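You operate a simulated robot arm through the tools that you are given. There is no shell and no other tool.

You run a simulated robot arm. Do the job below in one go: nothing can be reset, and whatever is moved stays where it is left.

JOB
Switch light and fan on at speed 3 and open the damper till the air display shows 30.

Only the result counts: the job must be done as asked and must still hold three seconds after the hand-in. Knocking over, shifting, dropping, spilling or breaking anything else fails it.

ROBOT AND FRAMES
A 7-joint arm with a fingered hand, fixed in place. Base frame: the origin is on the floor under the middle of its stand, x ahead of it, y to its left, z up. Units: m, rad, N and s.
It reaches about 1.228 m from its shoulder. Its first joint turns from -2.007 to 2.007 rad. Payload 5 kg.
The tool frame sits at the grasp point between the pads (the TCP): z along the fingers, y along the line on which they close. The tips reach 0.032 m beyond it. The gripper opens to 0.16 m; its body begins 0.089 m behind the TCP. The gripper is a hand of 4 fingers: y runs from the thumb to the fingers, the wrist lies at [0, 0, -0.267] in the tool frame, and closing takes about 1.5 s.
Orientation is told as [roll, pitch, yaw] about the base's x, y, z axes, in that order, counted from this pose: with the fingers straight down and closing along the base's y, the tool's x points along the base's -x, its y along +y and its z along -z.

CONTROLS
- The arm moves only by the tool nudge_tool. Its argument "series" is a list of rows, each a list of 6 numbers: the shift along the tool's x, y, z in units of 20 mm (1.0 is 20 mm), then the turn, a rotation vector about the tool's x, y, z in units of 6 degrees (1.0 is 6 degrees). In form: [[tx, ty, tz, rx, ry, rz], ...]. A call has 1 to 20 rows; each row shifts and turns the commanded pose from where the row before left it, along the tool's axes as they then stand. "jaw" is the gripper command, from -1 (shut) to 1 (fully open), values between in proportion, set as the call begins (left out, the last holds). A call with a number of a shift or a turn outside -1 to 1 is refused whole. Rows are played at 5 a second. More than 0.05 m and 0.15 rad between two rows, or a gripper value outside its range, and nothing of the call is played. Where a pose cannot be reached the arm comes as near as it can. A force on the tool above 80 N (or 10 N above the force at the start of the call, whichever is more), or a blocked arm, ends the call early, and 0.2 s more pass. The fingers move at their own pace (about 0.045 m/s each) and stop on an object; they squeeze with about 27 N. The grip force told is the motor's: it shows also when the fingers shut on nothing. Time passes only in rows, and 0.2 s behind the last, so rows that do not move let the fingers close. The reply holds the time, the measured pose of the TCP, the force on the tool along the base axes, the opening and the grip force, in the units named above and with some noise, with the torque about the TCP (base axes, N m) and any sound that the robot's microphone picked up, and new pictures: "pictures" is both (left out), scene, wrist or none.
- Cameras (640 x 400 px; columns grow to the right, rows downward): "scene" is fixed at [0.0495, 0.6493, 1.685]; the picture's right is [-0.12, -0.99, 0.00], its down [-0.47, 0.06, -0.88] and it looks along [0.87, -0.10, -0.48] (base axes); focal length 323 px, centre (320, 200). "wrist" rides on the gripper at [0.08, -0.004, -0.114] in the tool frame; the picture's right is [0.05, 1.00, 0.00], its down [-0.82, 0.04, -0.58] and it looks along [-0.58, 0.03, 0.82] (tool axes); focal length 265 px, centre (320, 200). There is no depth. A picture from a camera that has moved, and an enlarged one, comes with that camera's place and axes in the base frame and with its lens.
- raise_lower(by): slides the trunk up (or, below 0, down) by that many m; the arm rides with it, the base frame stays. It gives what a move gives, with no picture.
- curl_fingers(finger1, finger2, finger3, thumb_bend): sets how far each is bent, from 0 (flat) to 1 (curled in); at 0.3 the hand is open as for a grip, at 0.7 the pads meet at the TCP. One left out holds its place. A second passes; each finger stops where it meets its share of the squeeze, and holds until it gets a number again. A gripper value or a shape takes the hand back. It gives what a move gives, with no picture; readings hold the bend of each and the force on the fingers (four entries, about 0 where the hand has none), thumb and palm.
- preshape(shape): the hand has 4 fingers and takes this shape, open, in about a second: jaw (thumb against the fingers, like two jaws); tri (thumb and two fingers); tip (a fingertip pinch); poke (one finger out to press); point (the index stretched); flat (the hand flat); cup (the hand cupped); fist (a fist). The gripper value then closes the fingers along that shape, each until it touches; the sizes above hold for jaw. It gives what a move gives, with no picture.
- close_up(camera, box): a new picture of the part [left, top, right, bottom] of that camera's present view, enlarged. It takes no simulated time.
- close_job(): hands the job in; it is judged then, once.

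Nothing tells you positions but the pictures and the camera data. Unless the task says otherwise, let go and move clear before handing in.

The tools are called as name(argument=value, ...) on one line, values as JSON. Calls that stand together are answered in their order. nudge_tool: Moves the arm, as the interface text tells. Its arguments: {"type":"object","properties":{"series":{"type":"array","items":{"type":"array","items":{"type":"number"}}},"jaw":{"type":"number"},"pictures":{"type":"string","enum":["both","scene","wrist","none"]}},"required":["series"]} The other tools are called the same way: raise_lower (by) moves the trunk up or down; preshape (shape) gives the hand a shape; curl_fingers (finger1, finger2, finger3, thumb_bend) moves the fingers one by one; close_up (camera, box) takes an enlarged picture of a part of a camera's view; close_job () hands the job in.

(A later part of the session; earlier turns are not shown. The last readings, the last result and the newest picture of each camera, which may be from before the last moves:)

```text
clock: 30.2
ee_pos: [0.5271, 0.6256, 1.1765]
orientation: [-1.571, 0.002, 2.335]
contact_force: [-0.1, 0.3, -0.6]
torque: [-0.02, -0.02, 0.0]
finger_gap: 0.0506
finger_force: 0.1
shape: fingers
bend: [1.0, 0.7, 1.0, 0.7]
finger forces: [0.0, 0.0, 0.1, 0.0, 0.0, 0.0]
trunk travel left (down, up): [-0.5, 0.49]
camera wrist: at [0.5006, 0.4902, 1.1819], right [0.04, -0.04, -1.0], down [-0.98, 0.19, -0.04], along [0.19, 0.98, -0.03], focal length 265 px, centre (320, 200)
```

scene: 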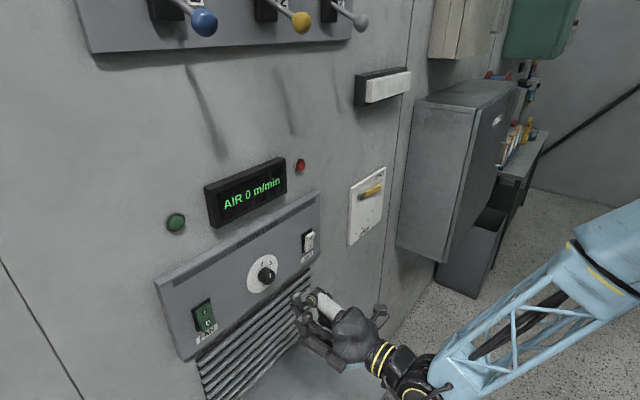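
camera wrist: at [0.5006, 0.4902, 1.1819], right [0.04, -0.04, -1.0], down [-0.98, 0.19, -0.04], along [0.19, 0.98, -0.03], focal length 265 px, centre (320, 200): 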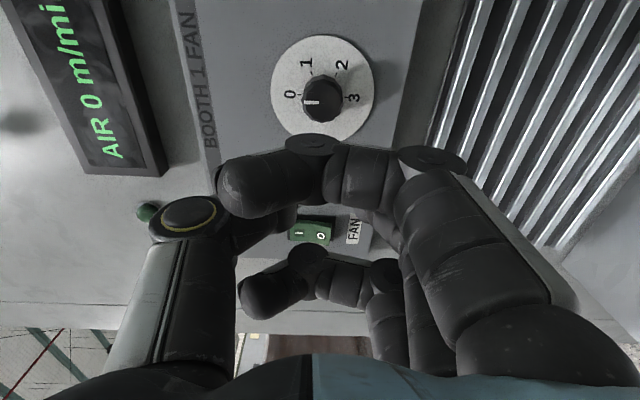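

A roll of −90° is fully reachable. I'll keep rolling to see if −180° also works, since that would let me turn the knob in a single grasp.

nudge_tool(series=[[0, 0, 0, 0, 0, -1], [0, 0, 0, 0, 0, -1], [0, 0, 0, 0, 0, -1], [0, 0, 0, 0, 0, -1], [0, 0, 0, 0, 0, -1], [0, 0, 0, 0, 0, -1], [0, 0, 0, 0, 0, -1], [0, 0, 0, 0, 0, -1], [0, 0, 0, 0, 0, -1], [0, 0, 0, 0, 0, -1], [0, 0, 0, 0, 0, -1], [0, 0, 0, 0, 0, -1], [0, 0, 0, 0, 0, -1], [0, 0, 0, 0, 0, -1], [0, 0, 0, 0, 0, -1]])

```text
clock: 33.4
ee_pos: [0.5258, 0.627, 1.1767]
orientation: [1.268, 1.569, -1.109]
contact_force: [-0.3, -0.5, 0.2]
torque: [0.01, -0.02, 0.01]
finger_gap: 0.0505
finger_force: 0.0
shape: fingers
bend: [1.0, 0.7, 1.0, 0.7]
finger forces: [0.1, 0.0, 0.0, 0.0, 0.1, 0.0]
trunk travel left (down, up): [-0.5, 0.49]
camera wrist: at [0.4415, 0.5519, 1.2576], right [0.69, -0.72, 0.05], down [-0.39, -0.43, -0.81], along [0.61, 0.54, -0.58], focal length 265 px, centre (320, 200)
```

scene: 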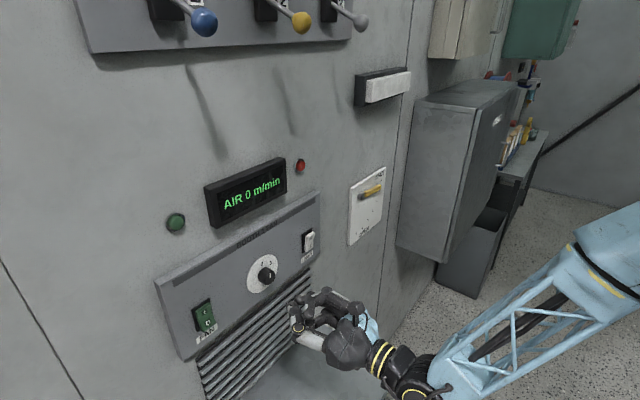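
wrist: 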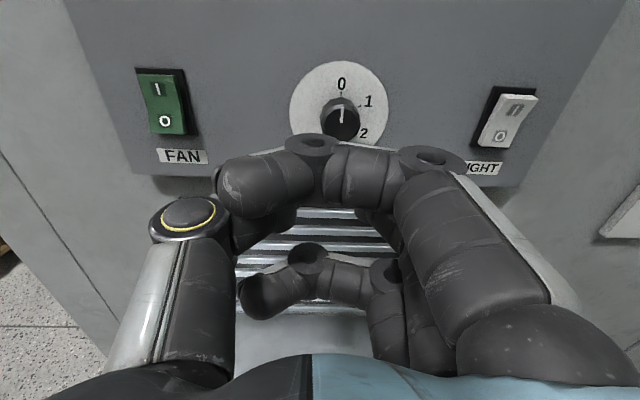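

At −180° the picture is upright and everything stays reachable. I'll zoom in on the knob to refine its axis before grasping.

close_up(camera="wrist", box=[280, 50, 400, 150])

close_up(camera="scene", box=[230, 240, 330, 350])

```text
4.00 times, centred on (340, 100) of wrist
camera zoom: at [0.4415, 0.5519, 1.2576], right [0.69, -0.72, 0.05], down [-0.39, -0.43, -0.81], along [0.61, 0.54, -0.58], focal length 1062 px, centre (240, 600)
```

zoom: 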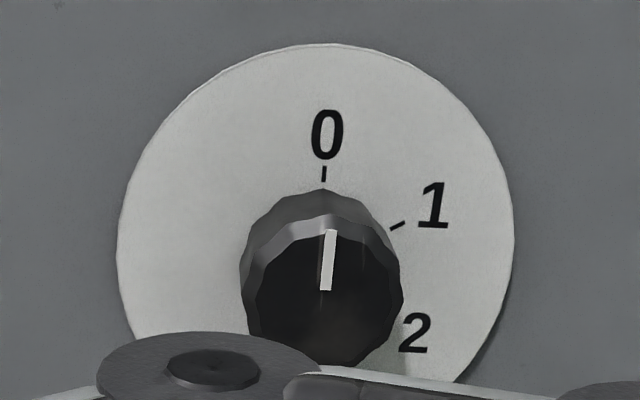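

```text
3.64 times, centred on (280, 295) of scene
camera zoom: at [0.0495, 0.6493, 1.685], right [-0.12, -0.99, 0.0], down [-0.47, 0.06, -0.88], along [0.87, -0.1, -0.48], focal length 1175 px, centre (466, -146)
```

zoom: 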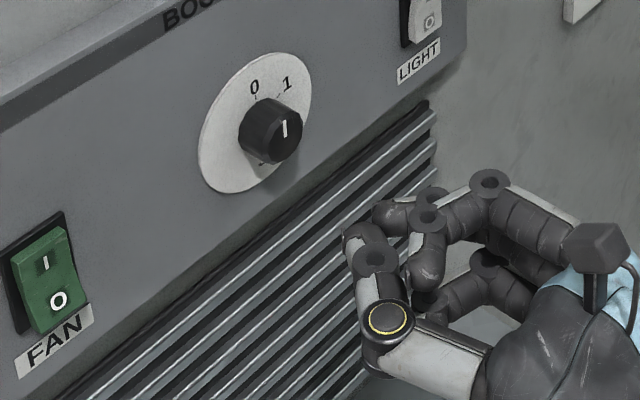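

Both views agree on the knob: axis at z≈1.175, front face about 0.12 m ahead, diameter about 36 mm. I'll open finger 2 and the thumb to straddle it, with the outer fingers straight and out of the way, and centre on it before advancing.

curl_fingers(finger1=0.3, finger2=0.5, finger3=0.3, thumb_bend=0.5)

nudge_tool(series=[[0, 0.5, 0, 0, 0, 0], [0, 0.5, 0, 0, 0, 0], [0, 0, 0.5, 0, 0, 0], [0, 0, 0.5, 0, 0, 0], [0, 0, 0.5, 0, 0, 0]])

```text
clock: 34.4
ee_pos: [0.5267, 0.6265, 1.1764]
orientation: [0.403, 1.57, -1.972]
contact_force: [-0.1, 0.2, 0.5]
torque: [0.01, -0.01, 0.04]
finger_gap: 0.13
finger_force: 0.1
shape: fingers
bend: [0.3, 0.5, 0.3, 0.5]
finger forces: [0.0, 0.0, 0.1, 0.1, 0.1, 0.1]
trunk travel left (down, up): [-0.5, 0.49]
```

```text
clock: 35.6
ee_pos: [0.5466, 0.6485, 1.1759]
orientation: [0.048, 1.57, -2.333]
contact_force: [0.8, 0.3, 0.5]
torque: [-0.02, 0.01, 0.03]
finger_gap: 0.1301
finger_force: 0.2
shape: fingers
bend: [0.3, 0.5, 0.3, 0.5]
finger forces: [0.0, 0.1, 0.0, 0.0, 0.0, 0.1]
out of reach, approached as far as the arm can: row 1, 2
trunk travel left (down, up): [-0.5, 0.49]
camera wrist: at [0.4622, 0.5742, 1.2575], right [0.69, -0.72, 0.05], down [-0.39, -0.43, -0.81], along [0.61, 0.54, -0.58], focal length 265 px, centre (320, 200)
```

scene: 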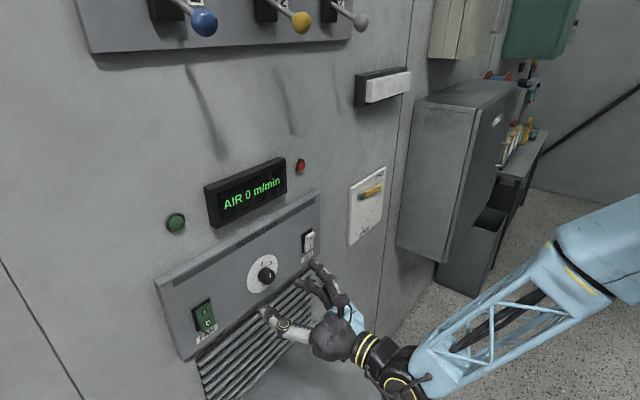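
wrist: 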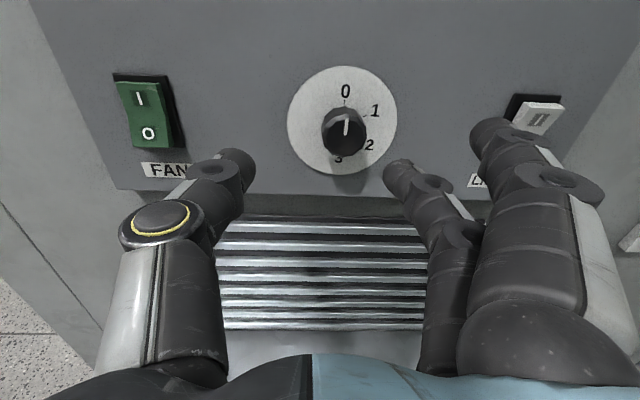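

At 44° yaw I can't get further right, so the arm wants a slightly smaller yaw there. I'll turn to about 41°, which is a tolerable 4° tilt for the knob, centre on the axis and advance partway.

nudge_tool(series=[[0, 0, 0, -0.5, 0, 0], [0, 0.36, 0.6, 0, 0, 0], [0, 0.36, 0.6, 0, 0, 0], [0, 0, 0.6, 0, 0, 0], [0, 0, 0.6, 0, 0, 0]])

close_up(camera="scene", box=[230, 240, 330, 350])

```text
clock: 36.8
ee_pos: [0.5932, 0.6688, 1.1758]
orientation: [0.502, 1.571, -1.923]
contact_force: [0.1, -0.2, -0.6]
torque: [-0.02, 0.01, 0.02]
finger_gap: 0.1305
finger_force: 0.0
shape: fingers
bend: [0.3, 0.5, 0.3, 0.5]
finger forces: [0.0, 0.0, 0.0, 0.1, 0.1, 0.1]
trunk travel left (down, up): [-0.5, 0.49]
camera wrist: at [0.5051, 0.5979, 1.2571], right [0.66, -0.75, 0.05], down [-0.41, -0.41, -0.82], along [0.64, 0.51, -0.58], focal length 265 px, centre (320, 200)
```

scene: 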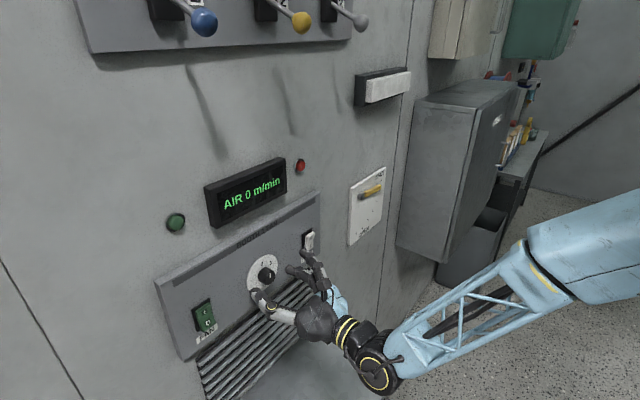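
wrist: 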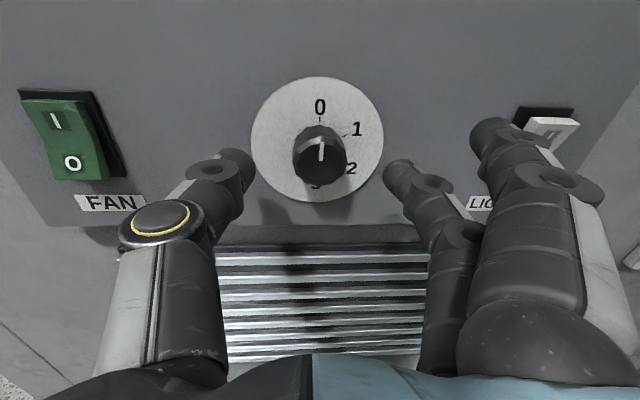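

```text
3.64 times, centred on (280, 295) of scene
camera zoom: at [0.0495, 0.6493, 1.685], right [-0.12, -0.99, 0.0], down [-0.47, 0.06, -0.88], along [0.87, -0.1, -0.48], focal length 1175 px, centre (466, -146)
```

zoom: 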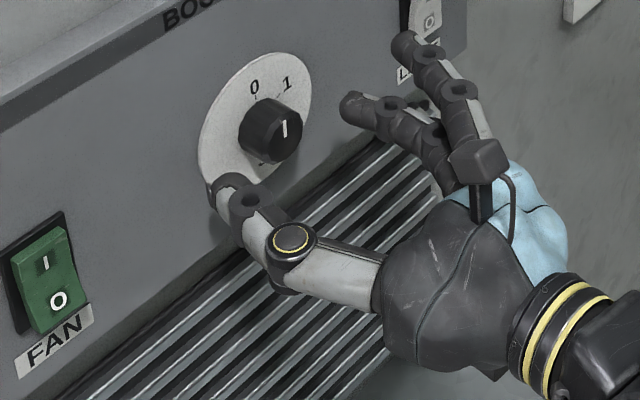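

The knob now lies on the tool axis. I'll advance a bit over 2 cm and check the clearance between the fingertips and the panel.

nudge_tool(series=[[0, 0, 0.4, 0, 0, 0], [0, 0, 0.4, 0, 0, 0], [0, 0, 0.35, 0, 0, 0]])

close_up(camera="scene", box=[230, 240, 330, 330])

close_up(camera="wrist", box=[200, 60, 500, 260])

```text
clock: 37.6
ee_pos: [0.6108, 0.6824, 1.1763]
orientation: [-0.309, 1.569, -2.735]
contact_force: [0.2, -0.8, 0.0]
torque: [-0.04, -0.02, 0.04]
finger_gap: 0.1303
finger_force: 0.2
shape: fingers
bend: [0.3, 0.5, 0.3, 0.5]
finger forces: [0.0, 0.1, 0.0, 0.0, 0.3, 0.0]
trunk travel left (down, up): [-0.5, 0.49]
camera wrist: at [0.5219, 0.6122, 1.2576], right [0.66, -0.75, 0.05], down [-0.41, -0.41, -0.82], along [0.64, 0.51, -0.58], focal length 265 px, centre (320, 200)
```

scene: 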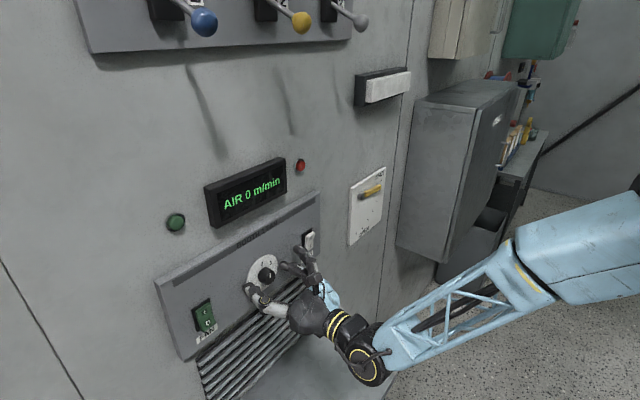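
wrist: 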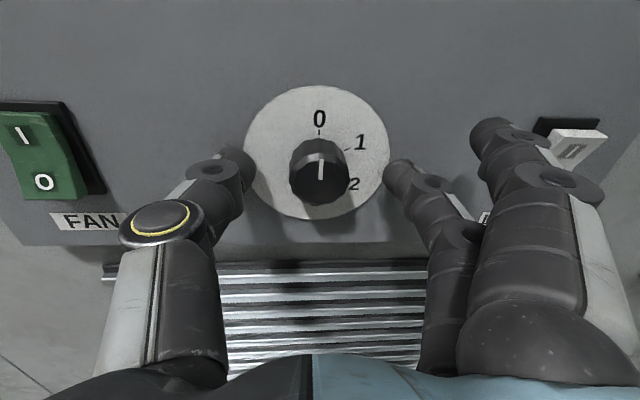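

```text
4.44 times, centred on (280, 285) of scene
camera zoom: at [0.0495, 0.6493, 1.685], right [-0.12, -0.99, 0.0], down [-0.47, 0.06, -0.88], along [0.87, -0.1, -0.48], focal length 1436 px, centre (498, -178)
```

zoom: 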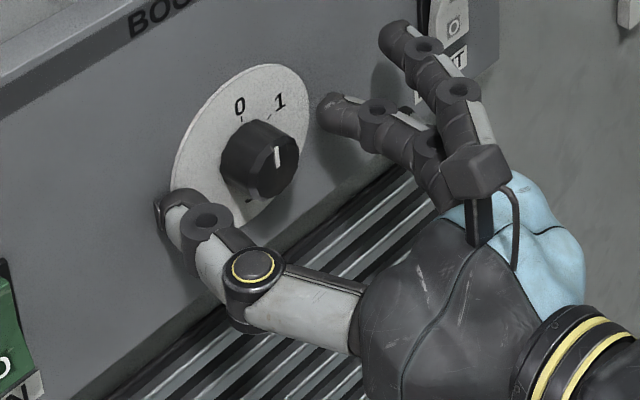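

```text
2.00 times, centred on (350, 160) of wrist
camera zoom: at [0.5219, 0.6122, 1.2576], right [0.66, -0.75, 0.05], down [-0.41, -0.41, -0.82], along [0.64, 0.51, -0.58], focal length 531 px, centre (260, 280)
```

zoom: 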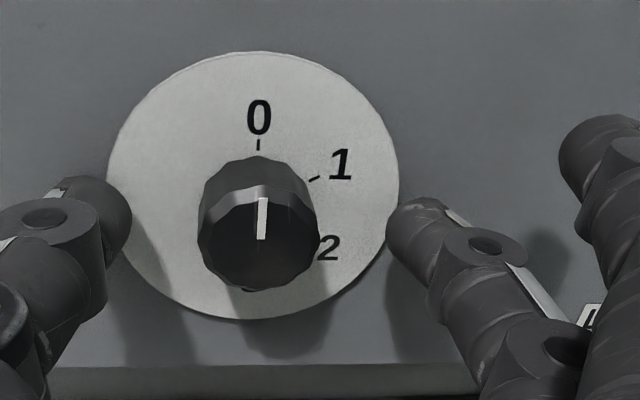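

The tips already straddle the knob's front part and no force shows. I'll go in about 1.4 cm further so the pads sit over the knob, then close finger 2 and the thumb on it.

nudge_tool(series=[[0, 0, 0.25, 0, 0, 0], [0, 0, 0.25, 0, 0, 0], [0, 0, 0.2, 0, 0, 0]])

close_up(camera="scene", box=[230, 240, 330, 330])

```text
clock: 38.3
ee_pos: [0.6097, 0.6858, 1.177]
orientation: [0.171, 1.566, -2.248]
contact_force: [-44.2, -46.2, 10.1]
torque: [0.77, -0.01, 3.4]
finger_gap: 0.1288
finger_force: 31.9
shape: fingers
bend: [0.3, 0.5, 0.3, 0.53]
finger forces: [0.0, 0.0, 0.0, 0.0, 63.6, 0.0]
trunk travel left (down, up): [-0.5, 0.49]
stopped in row 3: the force on the tool passed its limit at 91 N (the readings are from after the stop); the commanded pose is now the measured one
camera wrist: at [0.5224, 0.6145, 1.2583], right [0.66, -0.75, 0.05], down [-0.41, -0.42, -0.81], along [0.63, 0.52, -0.58], focal length 265 px, centre (320, 200)
```

scene: 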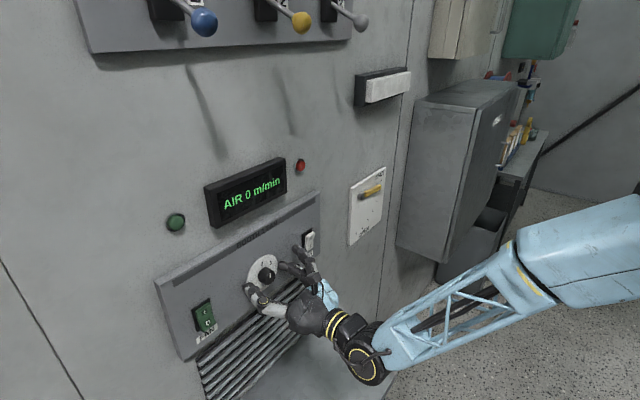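
wrist: 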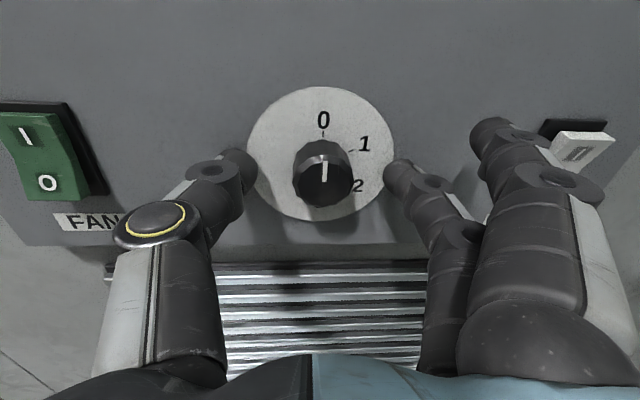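

```text
4.44 times, centred on (280, 285) of scene
camera zoom: at [0.0495, 0.6493, 1.685], right [-0.12, -0.99, 0.0], down [-0.47, 0.06, -0.88], along [0.87, -0.1, -0.48], focal length 1436 px, centre (498, -178)
```

zoom: 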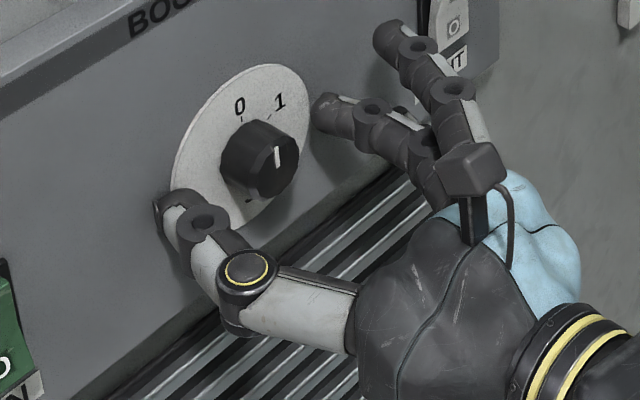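

The thumb tip touched the panel, because half-open fingers reach further forward than closed ones. I'll back off, close the pinch to just wider than the knob, and come in again gently.

nudge_tool(series=[[0, 0, -0.4, 0, 0, 0], [0, 0, -0.4, 0, 0, 0]], pictures="none")

curl_fingers(finger2=0.57, thumb_bend=0.57)

close_up(camera="wrist", box=[200, 60, 500, 260])

close_up(camera="scene", box=[230, 240, 330, 330])

```text
clock: 38.9
ee_pos: [0.6046, 0.6789, 1.1718]
orientation: [0.246, 1.561, -2.176]
contact_force: [0.0, 0.6, 0.5]
torque: [-0.02, 0.01, 0.0]
finger_gap: 0.1311
finger_force: 0.0
shape: fingers
bend: [0.3, 0.5, 0.3, 0.5]
finger forces: [0.0, 0.0, 0.0, 0.0, 0.1, 0.0]
trunk travel left (down, up): [-0.5, 0.49]
```

```text
clock: 39.9
ee_pos: [0.6034, 0.6798, 1.1724]
orientation: [0.21, 1.561, -2.21]
contact_force: [0.2, -0.4, 0.2]
torque: [-0.03, 0.01, -0.03]
finger_gap: 0.1191
finger_force: 0.0
shape: fingers
bend: [0.3, 0.56, 0.3, 0.56]
finger forces: [0.0, 0.1, 0.1, 0.0, 0.0, 0.1]
trunk travel left (down, up): [-0.5, 0.49]
```

```text
2.00 times, centred on (350, 160) of wrist
camera zoom: at [0.5158, 0.6085, 1.254], right [0.66, -0.75, 0.05], down [-0.41, -0.42, -0.81], along [0.63, 0.51, -0.58], focal length 531 px, centre (260, 280)
```

zoom: 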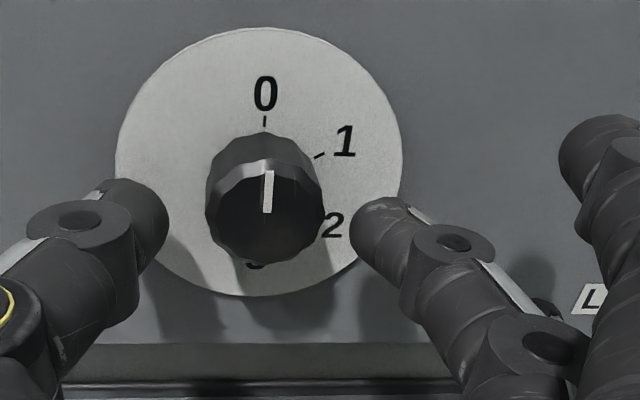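

```text
4.44 times, centred on (280, 285) of scene
camera zoom: at [0.0495, 0.6493, 1.685], right [-0.12, -0.99, 0.0], down [-0.47, 0.06, -0.88], along [0.87, -0.1, -0.48], focal length 1436 px, centre (498, -178)
```

zoom: 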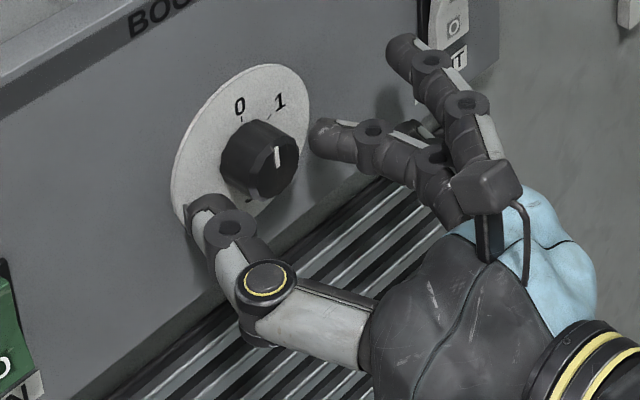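

The pinch is centred around the knob with about 1 cm clearance each side. I'll raise 4 mm and ease in while watching the finger forces.

nudge_tool(series=[[0.2, 0, 0, 0, 0, 0], [0, 0, 0.15, 0, 0, 0], [0, 0, 0.15, 0, 0, 0], [0, 0, 0.15, 0, 0, 0]], pictures="none")

```text
clock: 40.9
ee_pos: [0.6093, 0.6849, 1.1749]
orientation: [0.211, 1.562, -2.21]
contact_force: [-11.2, -9.8, -1.6]
torque: [-0.11, -0.04, 0.69]
finger_gap: 0.118
finger_force: 7.2
shape: fingers
bend: [0.3, 0.56, 0.3, 0.56]
finger forces: [0.0, 0.0, 0.0, 0.0, 15.0, 0.1]
trunk travel left (down, up): [-0.5, 0.49]
```

The thumb tip just touches the panel again, so this is the full usable depth. I'll back off 3 mm and close finger 2 and the thumb onto the knob.

nudge_tool(series=[[0, 0, -0.15, 0, 0, 0]], pictures="none")

curl_fingers(finger2=0.72, thumb_bend=0.72)

close_up(camera="wrist", box=[200, 60, 500, 260])

close_up(camera="scene", box=[230, 240, 330, 330])

```text
clock: 41.3
ee_pos: [0.6083, 0.6833, 1.1764]
orientation: [0.232, 1.565, -2.191]
contact_force: [0.1, -0.2, -0.3]
torque: [0.0, 0.01, 0.0]
finger_gap: 0.1187
finger_force: 0.0
shape: fingers
bend: [0.3, 0.56, 0.3, 0.56]
finger forces: [0.1, 0.0, 0.0, 0.1, 0.0, 0.0]
trunk travel left (down, up): [-0.5, 0.49]
```

```text
clock: 42.3
ee_pos: [0.6066, 0.6858, 1.1758]
orientation: [0.248, 1.562, -2.174]
contact_force: [3.1, 10.0, 3.2]
torque: [0.02, -0.04, -0.07]
finger_gap: 0.1048
finger_force: 11.3
shape: fingers
bend: [0.3, 0.62, 0.3, 0.66]
finger forces: [0.0, 9.2, 0.1, 0.0, 13.1, 0.0]
trunk travel left (down, up): [-0.5, 0.49]
```

```text
2.00 times, centred on (350, 160) of wrist
camera zoom: at [0.5201, 0.6134, 1.258], right [0.66, -0.75, 0.05], down [-0.41, -0.42, -0.81], along [0.63, 0.51, -0.58], focal length 531 px, centre (260, 280)
```

zoom: 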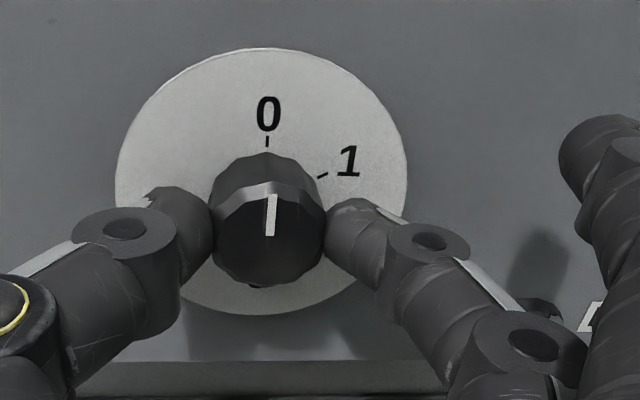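

```text
4.44 times, centred on (280, 285) of scene
camera zoom: at [0.0495, 0.6493, 1.685], right [-0.12, -0.99, 0.0], down [-0.47, 0.06, -0.88], along [0.87, -0.1, -0.48], focal length 1436 px, centre (498, -178)
```

zoom: 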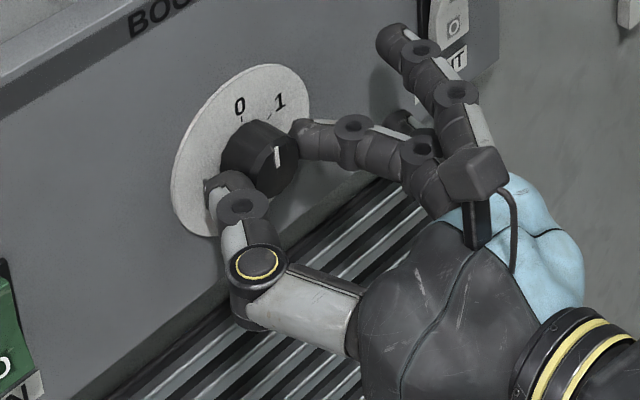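

The knob is gripped, but the thumb is bent more than the finger, so the axis lies about 4 mm to the right of the TCP. I'll centre on it and re-seat the grip before turning.

nudge_tool(series=[[0, 0.1, 0, 0, 0, 0], [0, 0.1, 0, 0, 0, 0]], pictures="none")

curl_fingers(finger2=0.75, thumb_bend=0.75)

```text
clock: 42.9
ee_pos: [0.6095, 0.6833, 1.1756]
orientation: [0.282, 1.561, -2.136]
contact_force: [-0.2, 14.1, 5.0]
torque: [0.09, -0.06, 0.13]
finger_gap: 0.1063
finger_force: 12.0
shape: fingers
bend: [0.3, 0.62, 0.3, 0.66]
finger forces: [0.0, 6.7, 0.1, 0.1, 16.8, 0.0]
trunk travel left (down, up): [-0.5, 0.49]
```

```text
clock: 43.9
ee_pos: [0.6091, 0.6825, 1.1759]
orientation: [0.318, 1.562, -2.102]
contact_force: [-4.7, 15.8, 5.4]
torque: [0.11, -0.04, 0.29]
finger_gap: 0.1061
finger_force: 15.4
shape: fingers
bend: [0.3, 0.62, 0.3, 0.66]
finger forces: [0.0, 7.7, 0.0, 0.1, 22.5, 0.1]
trunk travel left (down, up): [-0.5, 0.49]
```

The thumb now pushes too hard sideways. I'll ease back 1.5 mm and relax the thumb slightly so the grip is balanced about the knob axis.

nudge_tool(series=[[0, -0.08, 0, 0, 0, 0]], pictures="none")

curl_fingers(finger2=0.75, thumb_bend=0.64)

close_up(camera="wrist", box=[200, 60, 500, 260])

```text
clock: 44.3
ee_pos: [0.6088, 0.6826, 1.1751]
orientation: [0.303, 1.562, -2.118]
contact_force: [-5.8, 13.5, 4.7]
torque: [0.08, -0.06, 0.26]
finger_gap: 0.1061
finger_force: 15.3
shape: fingers
bend: [0.3, 0.62, 0.3, 0.66]
finger forces: [0.0, 8.6, 0.1, 0.0, 21.2, 0.0]
trunk travel left (down, up): [-0.5, 0.49]
```

```text
clock: 45.3
ee_pos: [0.6105, 0.6802, 1.1758]
orientation: [0.178, 1.563, -2.247]
contact_force: [1.2, -5.8, 0.0]
torque: [-0.03, 0.03, -0.04]
finger_gap: 0.1095
finger_force: 8.3
shape: fingers
bend: [0.3, 0.63, 0.3, 0.63]
finger forces: [0.0, 10.7, 0.0, 0.0, 6.1, 0.0]
trunk travel left (down, up): [-0.5, 0.49]
```

```text
2.00 times, centred on (350, 160) of wrist
camera zoom: at [0.5226, 0.6101, 1.2579], right [0.66, -0.75, 0.05], down [-0.41, -0.42, -0.81], along [0.63, 0.51, -0.58], focal length 531 px, centre (260, 280)
```

zoom: 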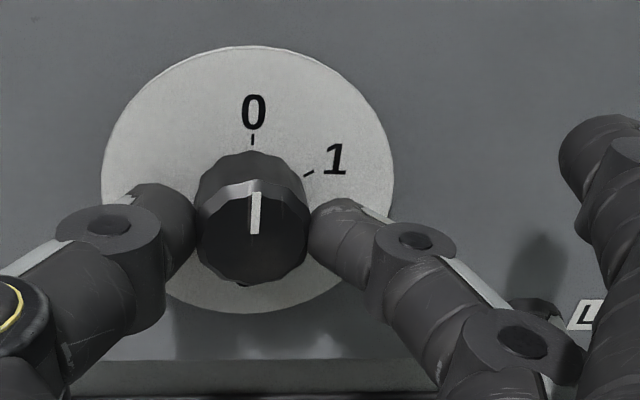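

The bends are equal now and the forces are near balance. I'll firm the thumb slightly and try the first 24° of clockwise turning.

curl_fingers(thumb_bend=0.65)

nudge_tool(series=[[0, 0, 0, 0, 0, 0.5], [0, 0, 0, 0, 0, 0.5], [0, 0, 0, 0, 0, 1], [0, 0, 0, 0, 0, 1], [0, 0, 0, 0, 0, 1]], pictures="none")

close_up(camera="wrist", box=[200, 60, 500, 260])

close_up(camera="scene", box=[230, 240, 330, 330])

```text
clock: 46.3
ee_pos: [0.6094, 0.6817, 1.1767]
orientation: [0.168, 1.561, -2.253]
contact_force: [2.0, -5.3, -1.8]
torque: [-0.08, 0.04, -0.15]
finger_gap: 0.1091
finger_force: 8.8
shape: fingers
bend: [0.3, 0.63, 0.3, 0.63]
finger forces: [0.1, 11.3, 0.0, 0.1, 6.3, 0.1]
trunk travel left (down, up): [-0.5, 0.49]
```

```text
clock: 47.5
ee_pos: [0.6101, 0.6816, 1.1749]
orientation: [-1.55, 1.151, 2.311]
contact_force: [0.9, -4.0, -5.8]
torque: [-0.1, 0.11, -0.11]
finger_gap: 0.1086
finger_force: 8.5
shape: fingers
bend: [0.3, 0.62, 0.3, 0.63]
finger forces: [0.0, 11.1, 0.0, 0.0, 5.8, 0.1]
trunk travel left (down, up): [-0.5, 0.49]
```

```text
2.00 times, centred on (350, 160) of wrist
camera zoom: at [0.5437, 0.5857, 1.2526], right [0.61, -0.7, -0.36], down [-0.63, -0.17, -0.76], along [0.47, 0.69, -0.55], focal length 531 px, centre (260, 280)
```

zoom: 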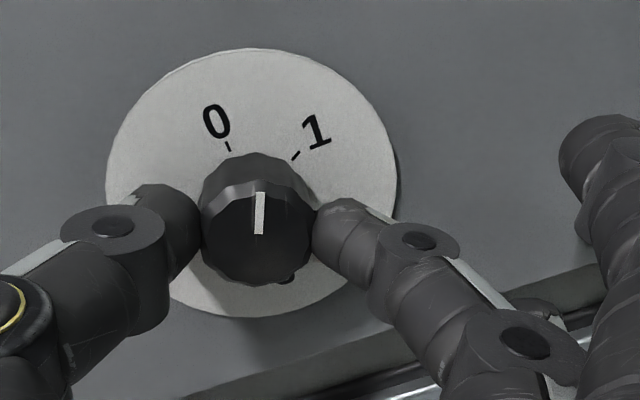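

```text
4.44 times, centred on (280, 285) of scene
camera zoom: at [0.0495, 0.6493, 1.685], right [-0.12, -0.99, 0.0], down [-0.47, 0.06, -0.88], along [0.87, -0.1, -0.48], focal length 1436 px, centre (498, -178)
```

zoom: 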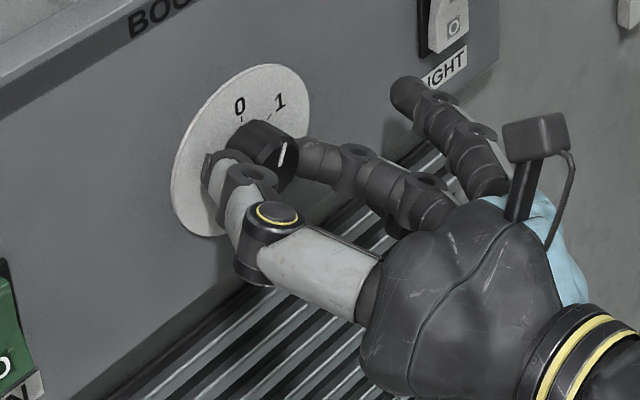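

The knob is turning with the hand, with the pointer between 0 and 1. I'll continue.

nudge_tool(series=[[0, 0, 0, 0, 0, 1], [0, 0, 0, 0, 0, 1], [0, 0, 0, 0, 0, 1], [0, 0, 0, 0, 0, 1], [0, 0, 0, 0, 0, 1], [0, 0, 0, 0, 0, 1], [0, 0, 0, 0, 0, 1], [0, 0, 0, 0, 0, 1]], pictures="scene")

close_up(camera="wrist", box=[200, 60, 500, 260])

```text
clock: 49.3
ee_pos: [0.61, 0.6832, 1.1754]
orientation: [-1.56, 0.314, 2.292]
contact_force: [-3.8, -5.5, -8.7]
torque: [-0.22, 0.26, -0.08]
finger_gap: 0.108
finger_force: 9.1
shape: fingers
bend: [0.3, 0.62, 0.3, 0.63]
finger forces: [0.0, 13.0, 0.0, 0.1, 4.8, 0.1]
trunk travel left (down, up): [-0.5, 0.49]
```

scene: 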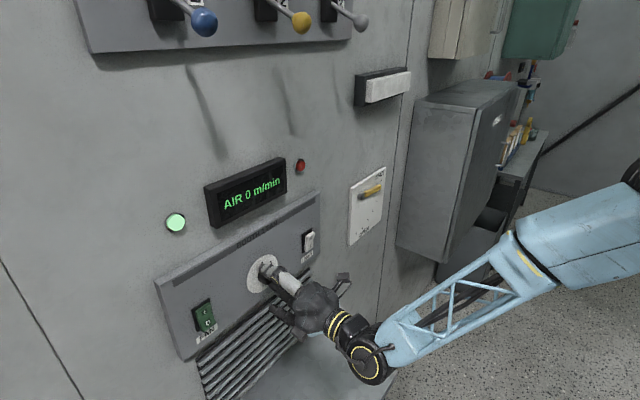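

```text
2.00 times, centred on (350, 160) of wrist
camera zoom: at [0.5742, 0.5513, 1.206], right [0.23, -0.27, -0.93], down [-0.94, 0.19, -0.29], along [0.26, 0.94, -0.21], focal length 531 px, centre (260, 280)
```

zoom: 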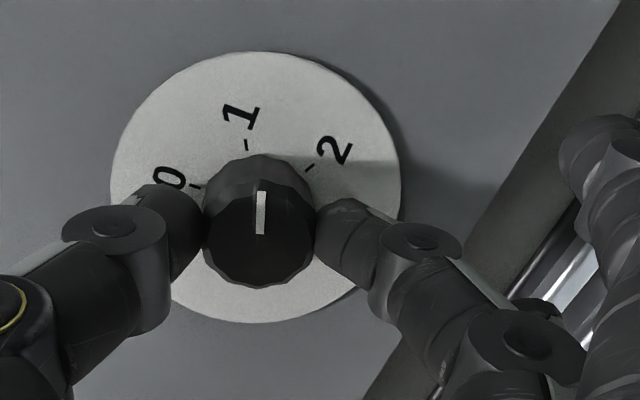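

The green lamp has come on and the pointer is just past 1. I'll keep turning toward 3.

nudge_tool(series=[[0, 0, 0, 0, 0, 1], [0, 0, 0, 0, 0, 1], [0, 0, 0, 0, 0, 1], [0, 0, 0, 0, 0, 1], [0, 0, 0, 0, 0, 1], [0, 0, 0, 0, 0, 1], [0, 0, 0, 0, 0, 1], [0, 0, 0, 0, 0, 1], [0, 0, 0, 0, 0, 1]], pictures="scene")

close_up(camera="wrist", box=[200, 60, 500, 260])

```text
clock: 51.3
ee_pos: [0.6104, 0.6828, 1.1744]
orientation: [-1.561, -0.626, 2.285]
contact_force: [-5.6, -1.2, -8.7]
torque: [-0.31, 0.27, 0.23]
finger_gap: 0.1078
finger_force: 9.5
shape: fingers
bend: [0.3, 0.63, 0.3, 0.63]
finger forces: [0.0, 13.8, 0.1, 0.0, 4.9, 0.0]
trunk travel left (down, up): [-0.5, 0.49]
```

scene: 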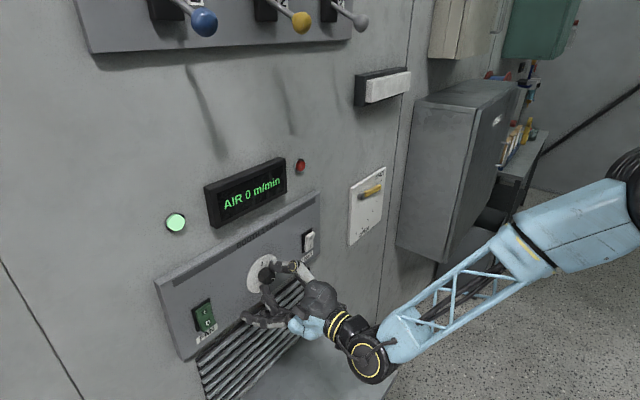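

```text
2.00 times, centred on (350, 160) of wrist
camera zoom: at [0.5682, 0.5565, 1.1333], right [-0.36, 0.4, -0.84], down [-0.88, 0.14, 0.45], along [0.3, 0.9, 0.31], focal length 531 px, centre (260, 280)
```

zoom: 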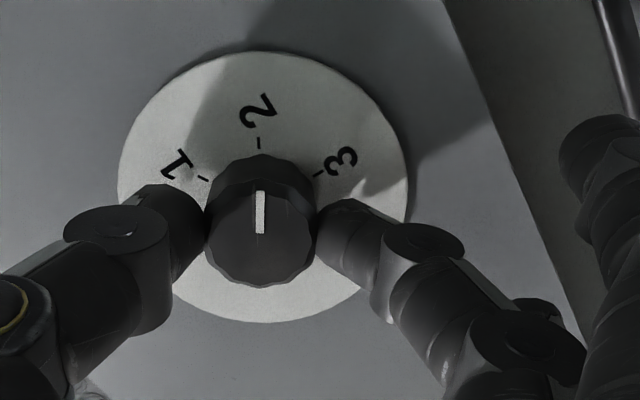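

The pointer is at 2. Nine more steps should reach 3.

nudge_tool(series=[[0, 0, 0, 0, 0, 1], [0, 0, 0, 0, 0, 1], [0, 0, 0, 0, 0, 1], [0, 0, 0, 0, 0, 1], [0, 0, 0, 0, 0, 1], [0, 0, 0, 0, 0, 1], [0, 0, 0, 0, 0, 1], [0, 0, 0, 0, 0, 1], [0, 0, 0, 0, 0, 1]], pictures="scene")

close_up(camera="wrist", box=[200, 60, 500, 260])

```text
clock: 53.3
ee_pos: [0.6104, 0.6834, 1.1771]
orientation: [-0.026, -1.563, 0.748]
contact_force: [-7.6, 1.0, -6.0]
torque: [-0.11, 0.14, 0.34]
finger_gap: 0.108
finger_force: 9.4
shape: fingers
bend: [0.3, 0.63, 0.3, 0.63]
finger forces: [0.0, 12.0, 0.1, 0.1, 6.0, 0.1]
trunk travel left (down, up): [-0.5, 0.49]
```

scene: 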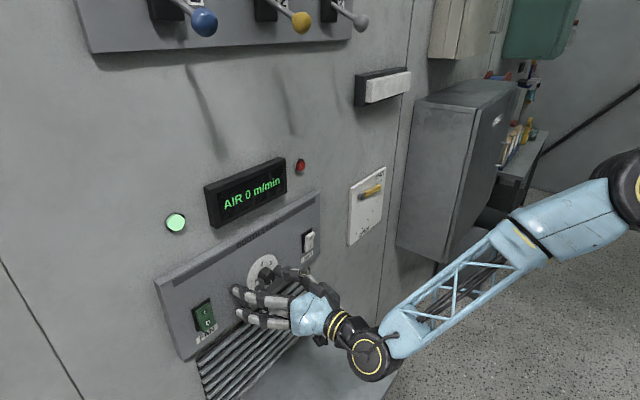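

```text
2.00 times, centred on (350, 160) of wrist
camera zoom: at [0.5261, 0.6045, 1.0976], right [-0.66, 0.75, -0.05], down [-0.46, -0.34, 0.82], along [0.6, 0.56, 0.57], focal length 531 px, centre (260, 280)
```

zoom: 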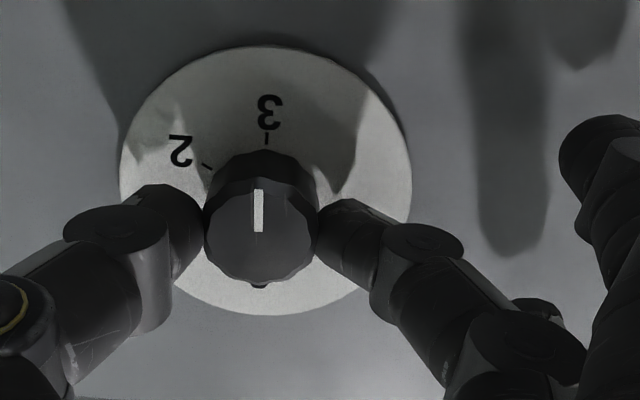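

The pointer is at 3. I'll add a couple of degrees for lag, then open the pinch and back straight off.

nudge_tool(series=[[0, 0, 0, 0, 0, 0.4]], pictures="none")

curl_fingers(finger2=0.56, thumb_bend=0.56)

nudge_tool(series=[[0, 0, -0.5, 0, 0, 0], [0, 0, -0.7, 0, 0, 0], [0, 0, -1, 0, 0, 0], [0, 0, -1, 0, 0, 0], [0, 0, -1, 0, 0, 0]])

close_up(camera="wrist", box=[220, 60, 420, 200])

close_up(camera="scene", box=[230, 240, 330, 330])

```text
clock: 53.7
ee_pos: [0.6101, 0.6836, 1.1768]
orientation: [1.364, -1.529, -0.642]
contact_force: [-7.1, 3.1, -4.9]
torque: [-0.07, 0.13, 0.33]
finger_gap: 0.1075
finger_force: 8.6
shape: fingers
bend: [0.3, 0.63, 0.3, 0.63]
finger forces: [0.1, 11.8, 0.0, 0.0, 6.0, 0.1]
trunk travel left (down, up): [-0.5, 0.49]
```

```text
clock: 54.7
ee_pos: [0.6102, 0.6819, 1.1754]
orientation: [1.359, -1.53, -0.641]
contact_force: [0.5, 0.1, 0.5]
torque: [0.0, 0.0, 0.01]
finger_gap: 0.1183
finger_force: 0.2
shape: fingers
bend: [0.3, 0.56, 0.3, 0.56]
finger forces: [0.0, 0.0, 0.0, 0.0, 0.0, 0.1]
trunk travel left (down, up): [-0.5, 0.49]
```

```text
clock: 55.9
ee_pos: [0.5449, 0.6264, 1.1762]
orientation: [1.371, -1.529, -0.651]
contact_force: [-0.4, -0.6, 0.9]
torque: [-0.01, 0.03, 0.0]
finger_gap: 0.1183
finger_force: 0.1
shape: fingers
bend: [0.3, 0.56, 0.3, 0.56]
finger forces: [0.0, 0.1, 0.0, 0.0, 0.0, 0.1]
trunk travel left (down, up): [-0.5, 0.49]
camera wrist: at [0.4606, 0.551, 1.0972], right [-0.66, 0.75, -0.01], down [-0.43, -0.37, 0.82], along [0.61, 0.55, 0.57], focal length 265 px, centre (320, 200)
```

scene: 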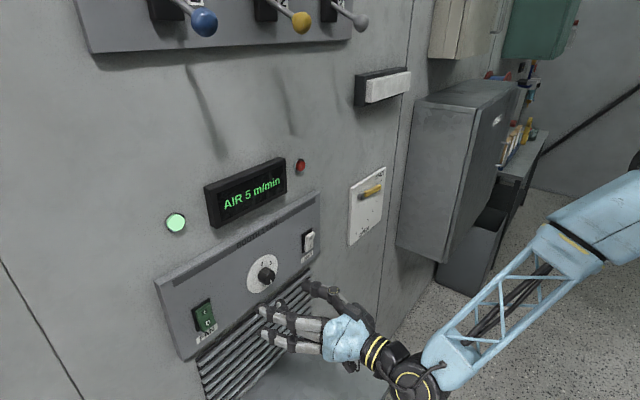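
wrist: 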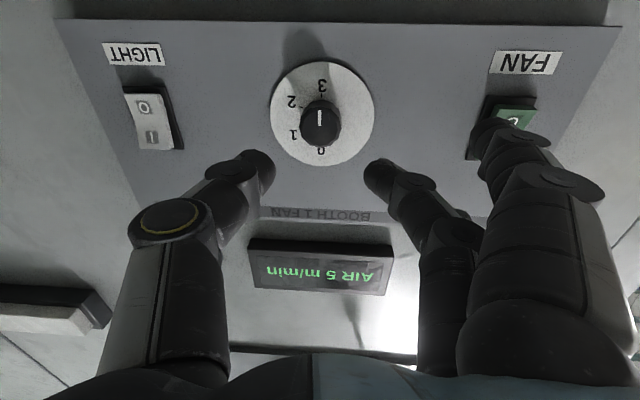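

```text
2.86 times, centred on (320, 130) of wrist
camera zoom: at [0.4606, 0.551, 1.0972], right [-0.66, 0.75, -0.01], down [-0.43, -0.37, 0.82], along [0.61, 0.55, 0.57], focal length 758 px, centre (320, 400)
```

zoom: 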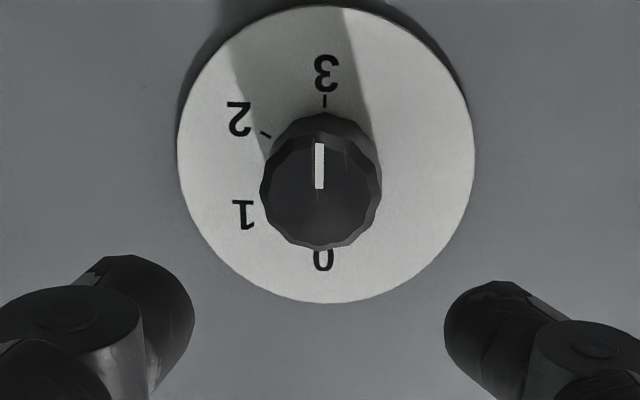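

```text
4.44 times, centred on (280, 285) of scene
camera zoom: at [0.0495, 0.6493, 1.685], right [-0.12, -0.99, 0.0], down [-0.47, 0.06, -0.88], along [0.87, -0.1, -0.48], focal length 1436 px, centre (498, -178)
```

zoom: 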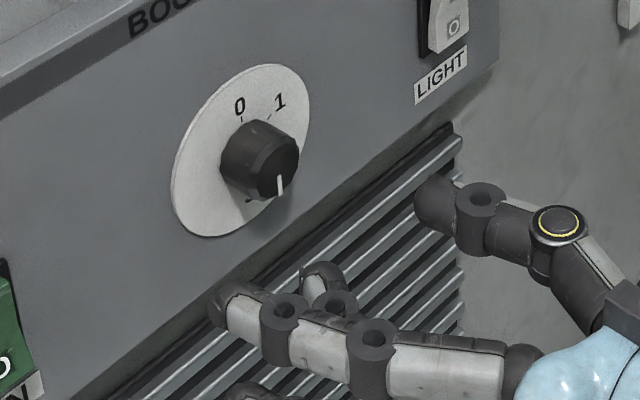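

The knob is on 3, the green lamp is lit and the display already reads 5. Now for the LIGHT rocker: I'll reform the closed pinch and sweep right with a smaller yaw.

curl_fingers(finger1=1.0, finger2=0.7, finger3=1.0, thumb_bend=0.7)

nudge_tool(series=[[-0.0875, -0.884, 0.247, 0.194, 0, -0.05], [-0.0875, -0.884, 0.247, 0.194, 0, -0.05], [-0.0875, -0.884, 0.247, 0.194, 0, -0.05], [-0.0875, -0.884, 0.247, 0.194, 0, -0.05], [-0.0875, -0.884, 0.247, 0.194, 0, -0.05], [-0.0875, -0.884, 0.247, 0.194, 0, -0.05], [-0.0875, -0.884, 0.247, 0.194, 0, -0.05], [-0.0875, -0.884, 0.247, 0.194, 0, -0.05]])

close_up(camera="scene", box=[260, 210, 400, 320])

```text
clock: 56.9
ee_pos: [0.5454, 0.6274, 1.174]
orientation: [1.36, -1.531, -0.642]
contact_force: [-0.5, -0.3, -0.5]
torque: [0.0, 0.0, -0.01]
finger_gap: 0.0505
finger_force: 0.1
shape: fingers
bend: [1.0, 0.7, 1.0, 0.7]
finger forces: [0.0, 0.0, 0.0, 0.1, 0.0, 0.1]
trunk travel left (down, up): [-0.5, 0.49]
```

```text
clock: 58.7
ee_pos: [0.664, 0.5368, 1.1864]
orientation: [-0.293, -1.56, 0.85]
contact_force: [0.8, -0.5, -0.7]
torque: [0.0, -0.04, -0.01]
finger_gap: 0.0505
finger_force: 0.1
shape: fingers
bend: [1.0, 0.7, 1.0, 0.7]
finger forces: [0.0, 0.0, 0.1, 0.0, 0.1, 0.0]
trunk travel left (down, up): [-0.5, 0.49]
camera wrist: at [0.5686, 0.4727, 1.1087], right [-0.53, 0.85, -0.06], down [-0.51, -0.26, 0.82], along [0.68, 0.46, 0.57], focal length 265 px, centre (320, 200)
```

scene: 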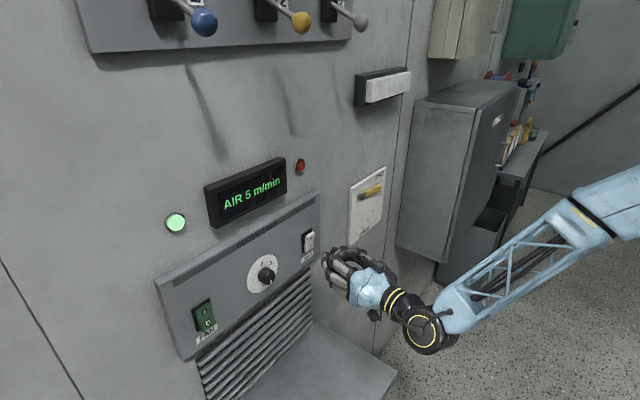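
wrist: 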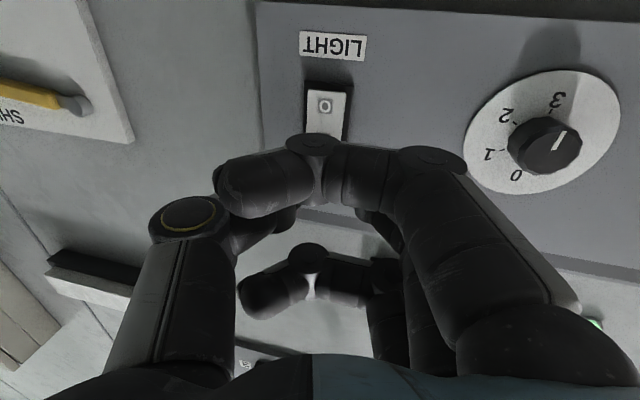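

```text
3.64 times, centred on (330, 265) of scene
camera zoom: at [0.0495, 0.6493, 1.685], right [-0.12, -0.99, 0.0], down [-0.47, 0.06, -0.88], along [0.87, -0.1, -0.48], focal length 1175 px, centre (284, -36)
```

zoom: 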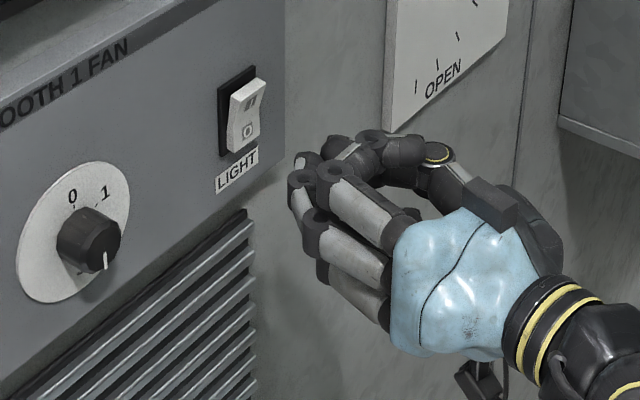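

The tip is lined up with the LIGHT rocker. I'll raise about 8 mm to aim at the "I" half, shift 3 mm left and approach.

nudge_tool(series=[[-0.4, 0.17, 0.5, 0, 0, 0], [0, 0, 1, 0, 0, 0], [0, 0, 0.8, 0, 0, 0]], pictures="scene")

close_up(camera="scene", box=[270, 200, 370, 290])

```text
clock: 59.5
ee_pos: [0.7006, 0.5658, 1.1942]
orientation: [-0.323, -1.559, 0.881]
contact_force: [0.3, 0.0, 0.5]
torque: [0.0, 0.02, 0.0]
finger_gap: 0.0504
finger_force: 0.0
shape: fingers
bend: [1.0, 0.7, 1.0, 0.7]
finger forces: [0.0, 0.0, 0.0, 0.0, 0.0, 0.1]
trunk travel left (down, up): [-0.5, 0.49]
```

scene: 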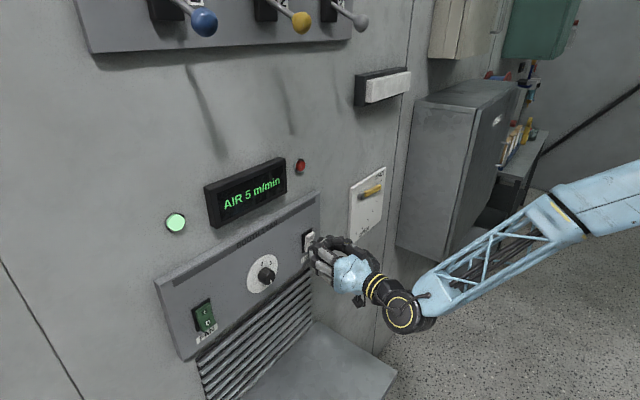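

```text
4.44 times, centred on (320, 245) of scene
camera zoom: at [0.0495, 0.6493, 1.685], right [-0.12, -0.99, 0.0], down [-0.47, 0.06, -0.88], along [0.87, -0.1, -0.48], focal length 1436 px, centre (320, 0)
```

zoom: 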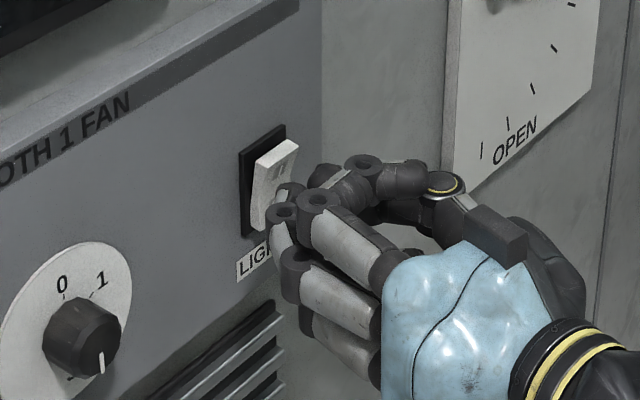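

The tip is about 1.5–2 cm from the rocker face, at the level of "I". Pressing in small steps.

nudge_tool(series=[[0, 0, 0.3, 0, 0, 0], [0, 0, 0.3, 0, 0, 0], [0, 0, 0.25, 0, 0, 0], [0, 0, 0.25, 0, 0, 0]], pictures="none")

close_up(camera="scene", box=[270, 200, 370, 290])

```text
clock: 60.5
ee_pos: [0.7176, 0.5769, 1.1953]
orientation: [-0.313, -1.56, 0.874]
contact_force: [-10.3, -6.0, 1.1]
torque: [-0.01, 0.04, 0.09]
finger_gap: 0.0504
finger_force: 6.2
shape: fingers
bend: [1.0, 0.71, 1.0, 0.7]
finger forces: [0.1, 12.7, 0.0, 0.0, 0.1, 0.0]
trunk travel left (down, up): [-0.5, 0.49]
heard: click
```

```text
4.44 times, centred on (320, 245) of scene
camera zoom: at [0.0495, 0.6493, 1.685], right [-0.12, -0.99, 0.0], down [-0.47, 0.06, -0.88], along [0.87, -0.1, -0.48], focal length 1436 px, centre (320, 0)
```

zoom: 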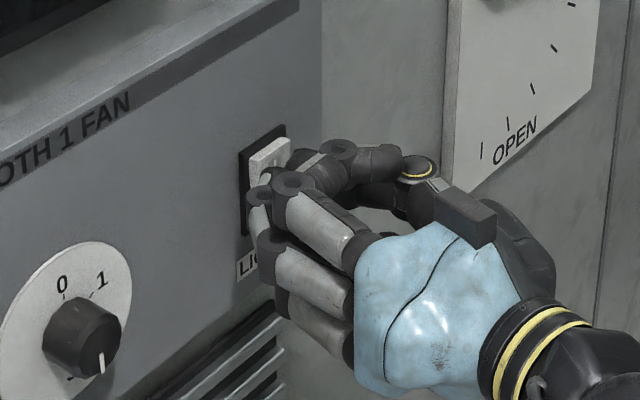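

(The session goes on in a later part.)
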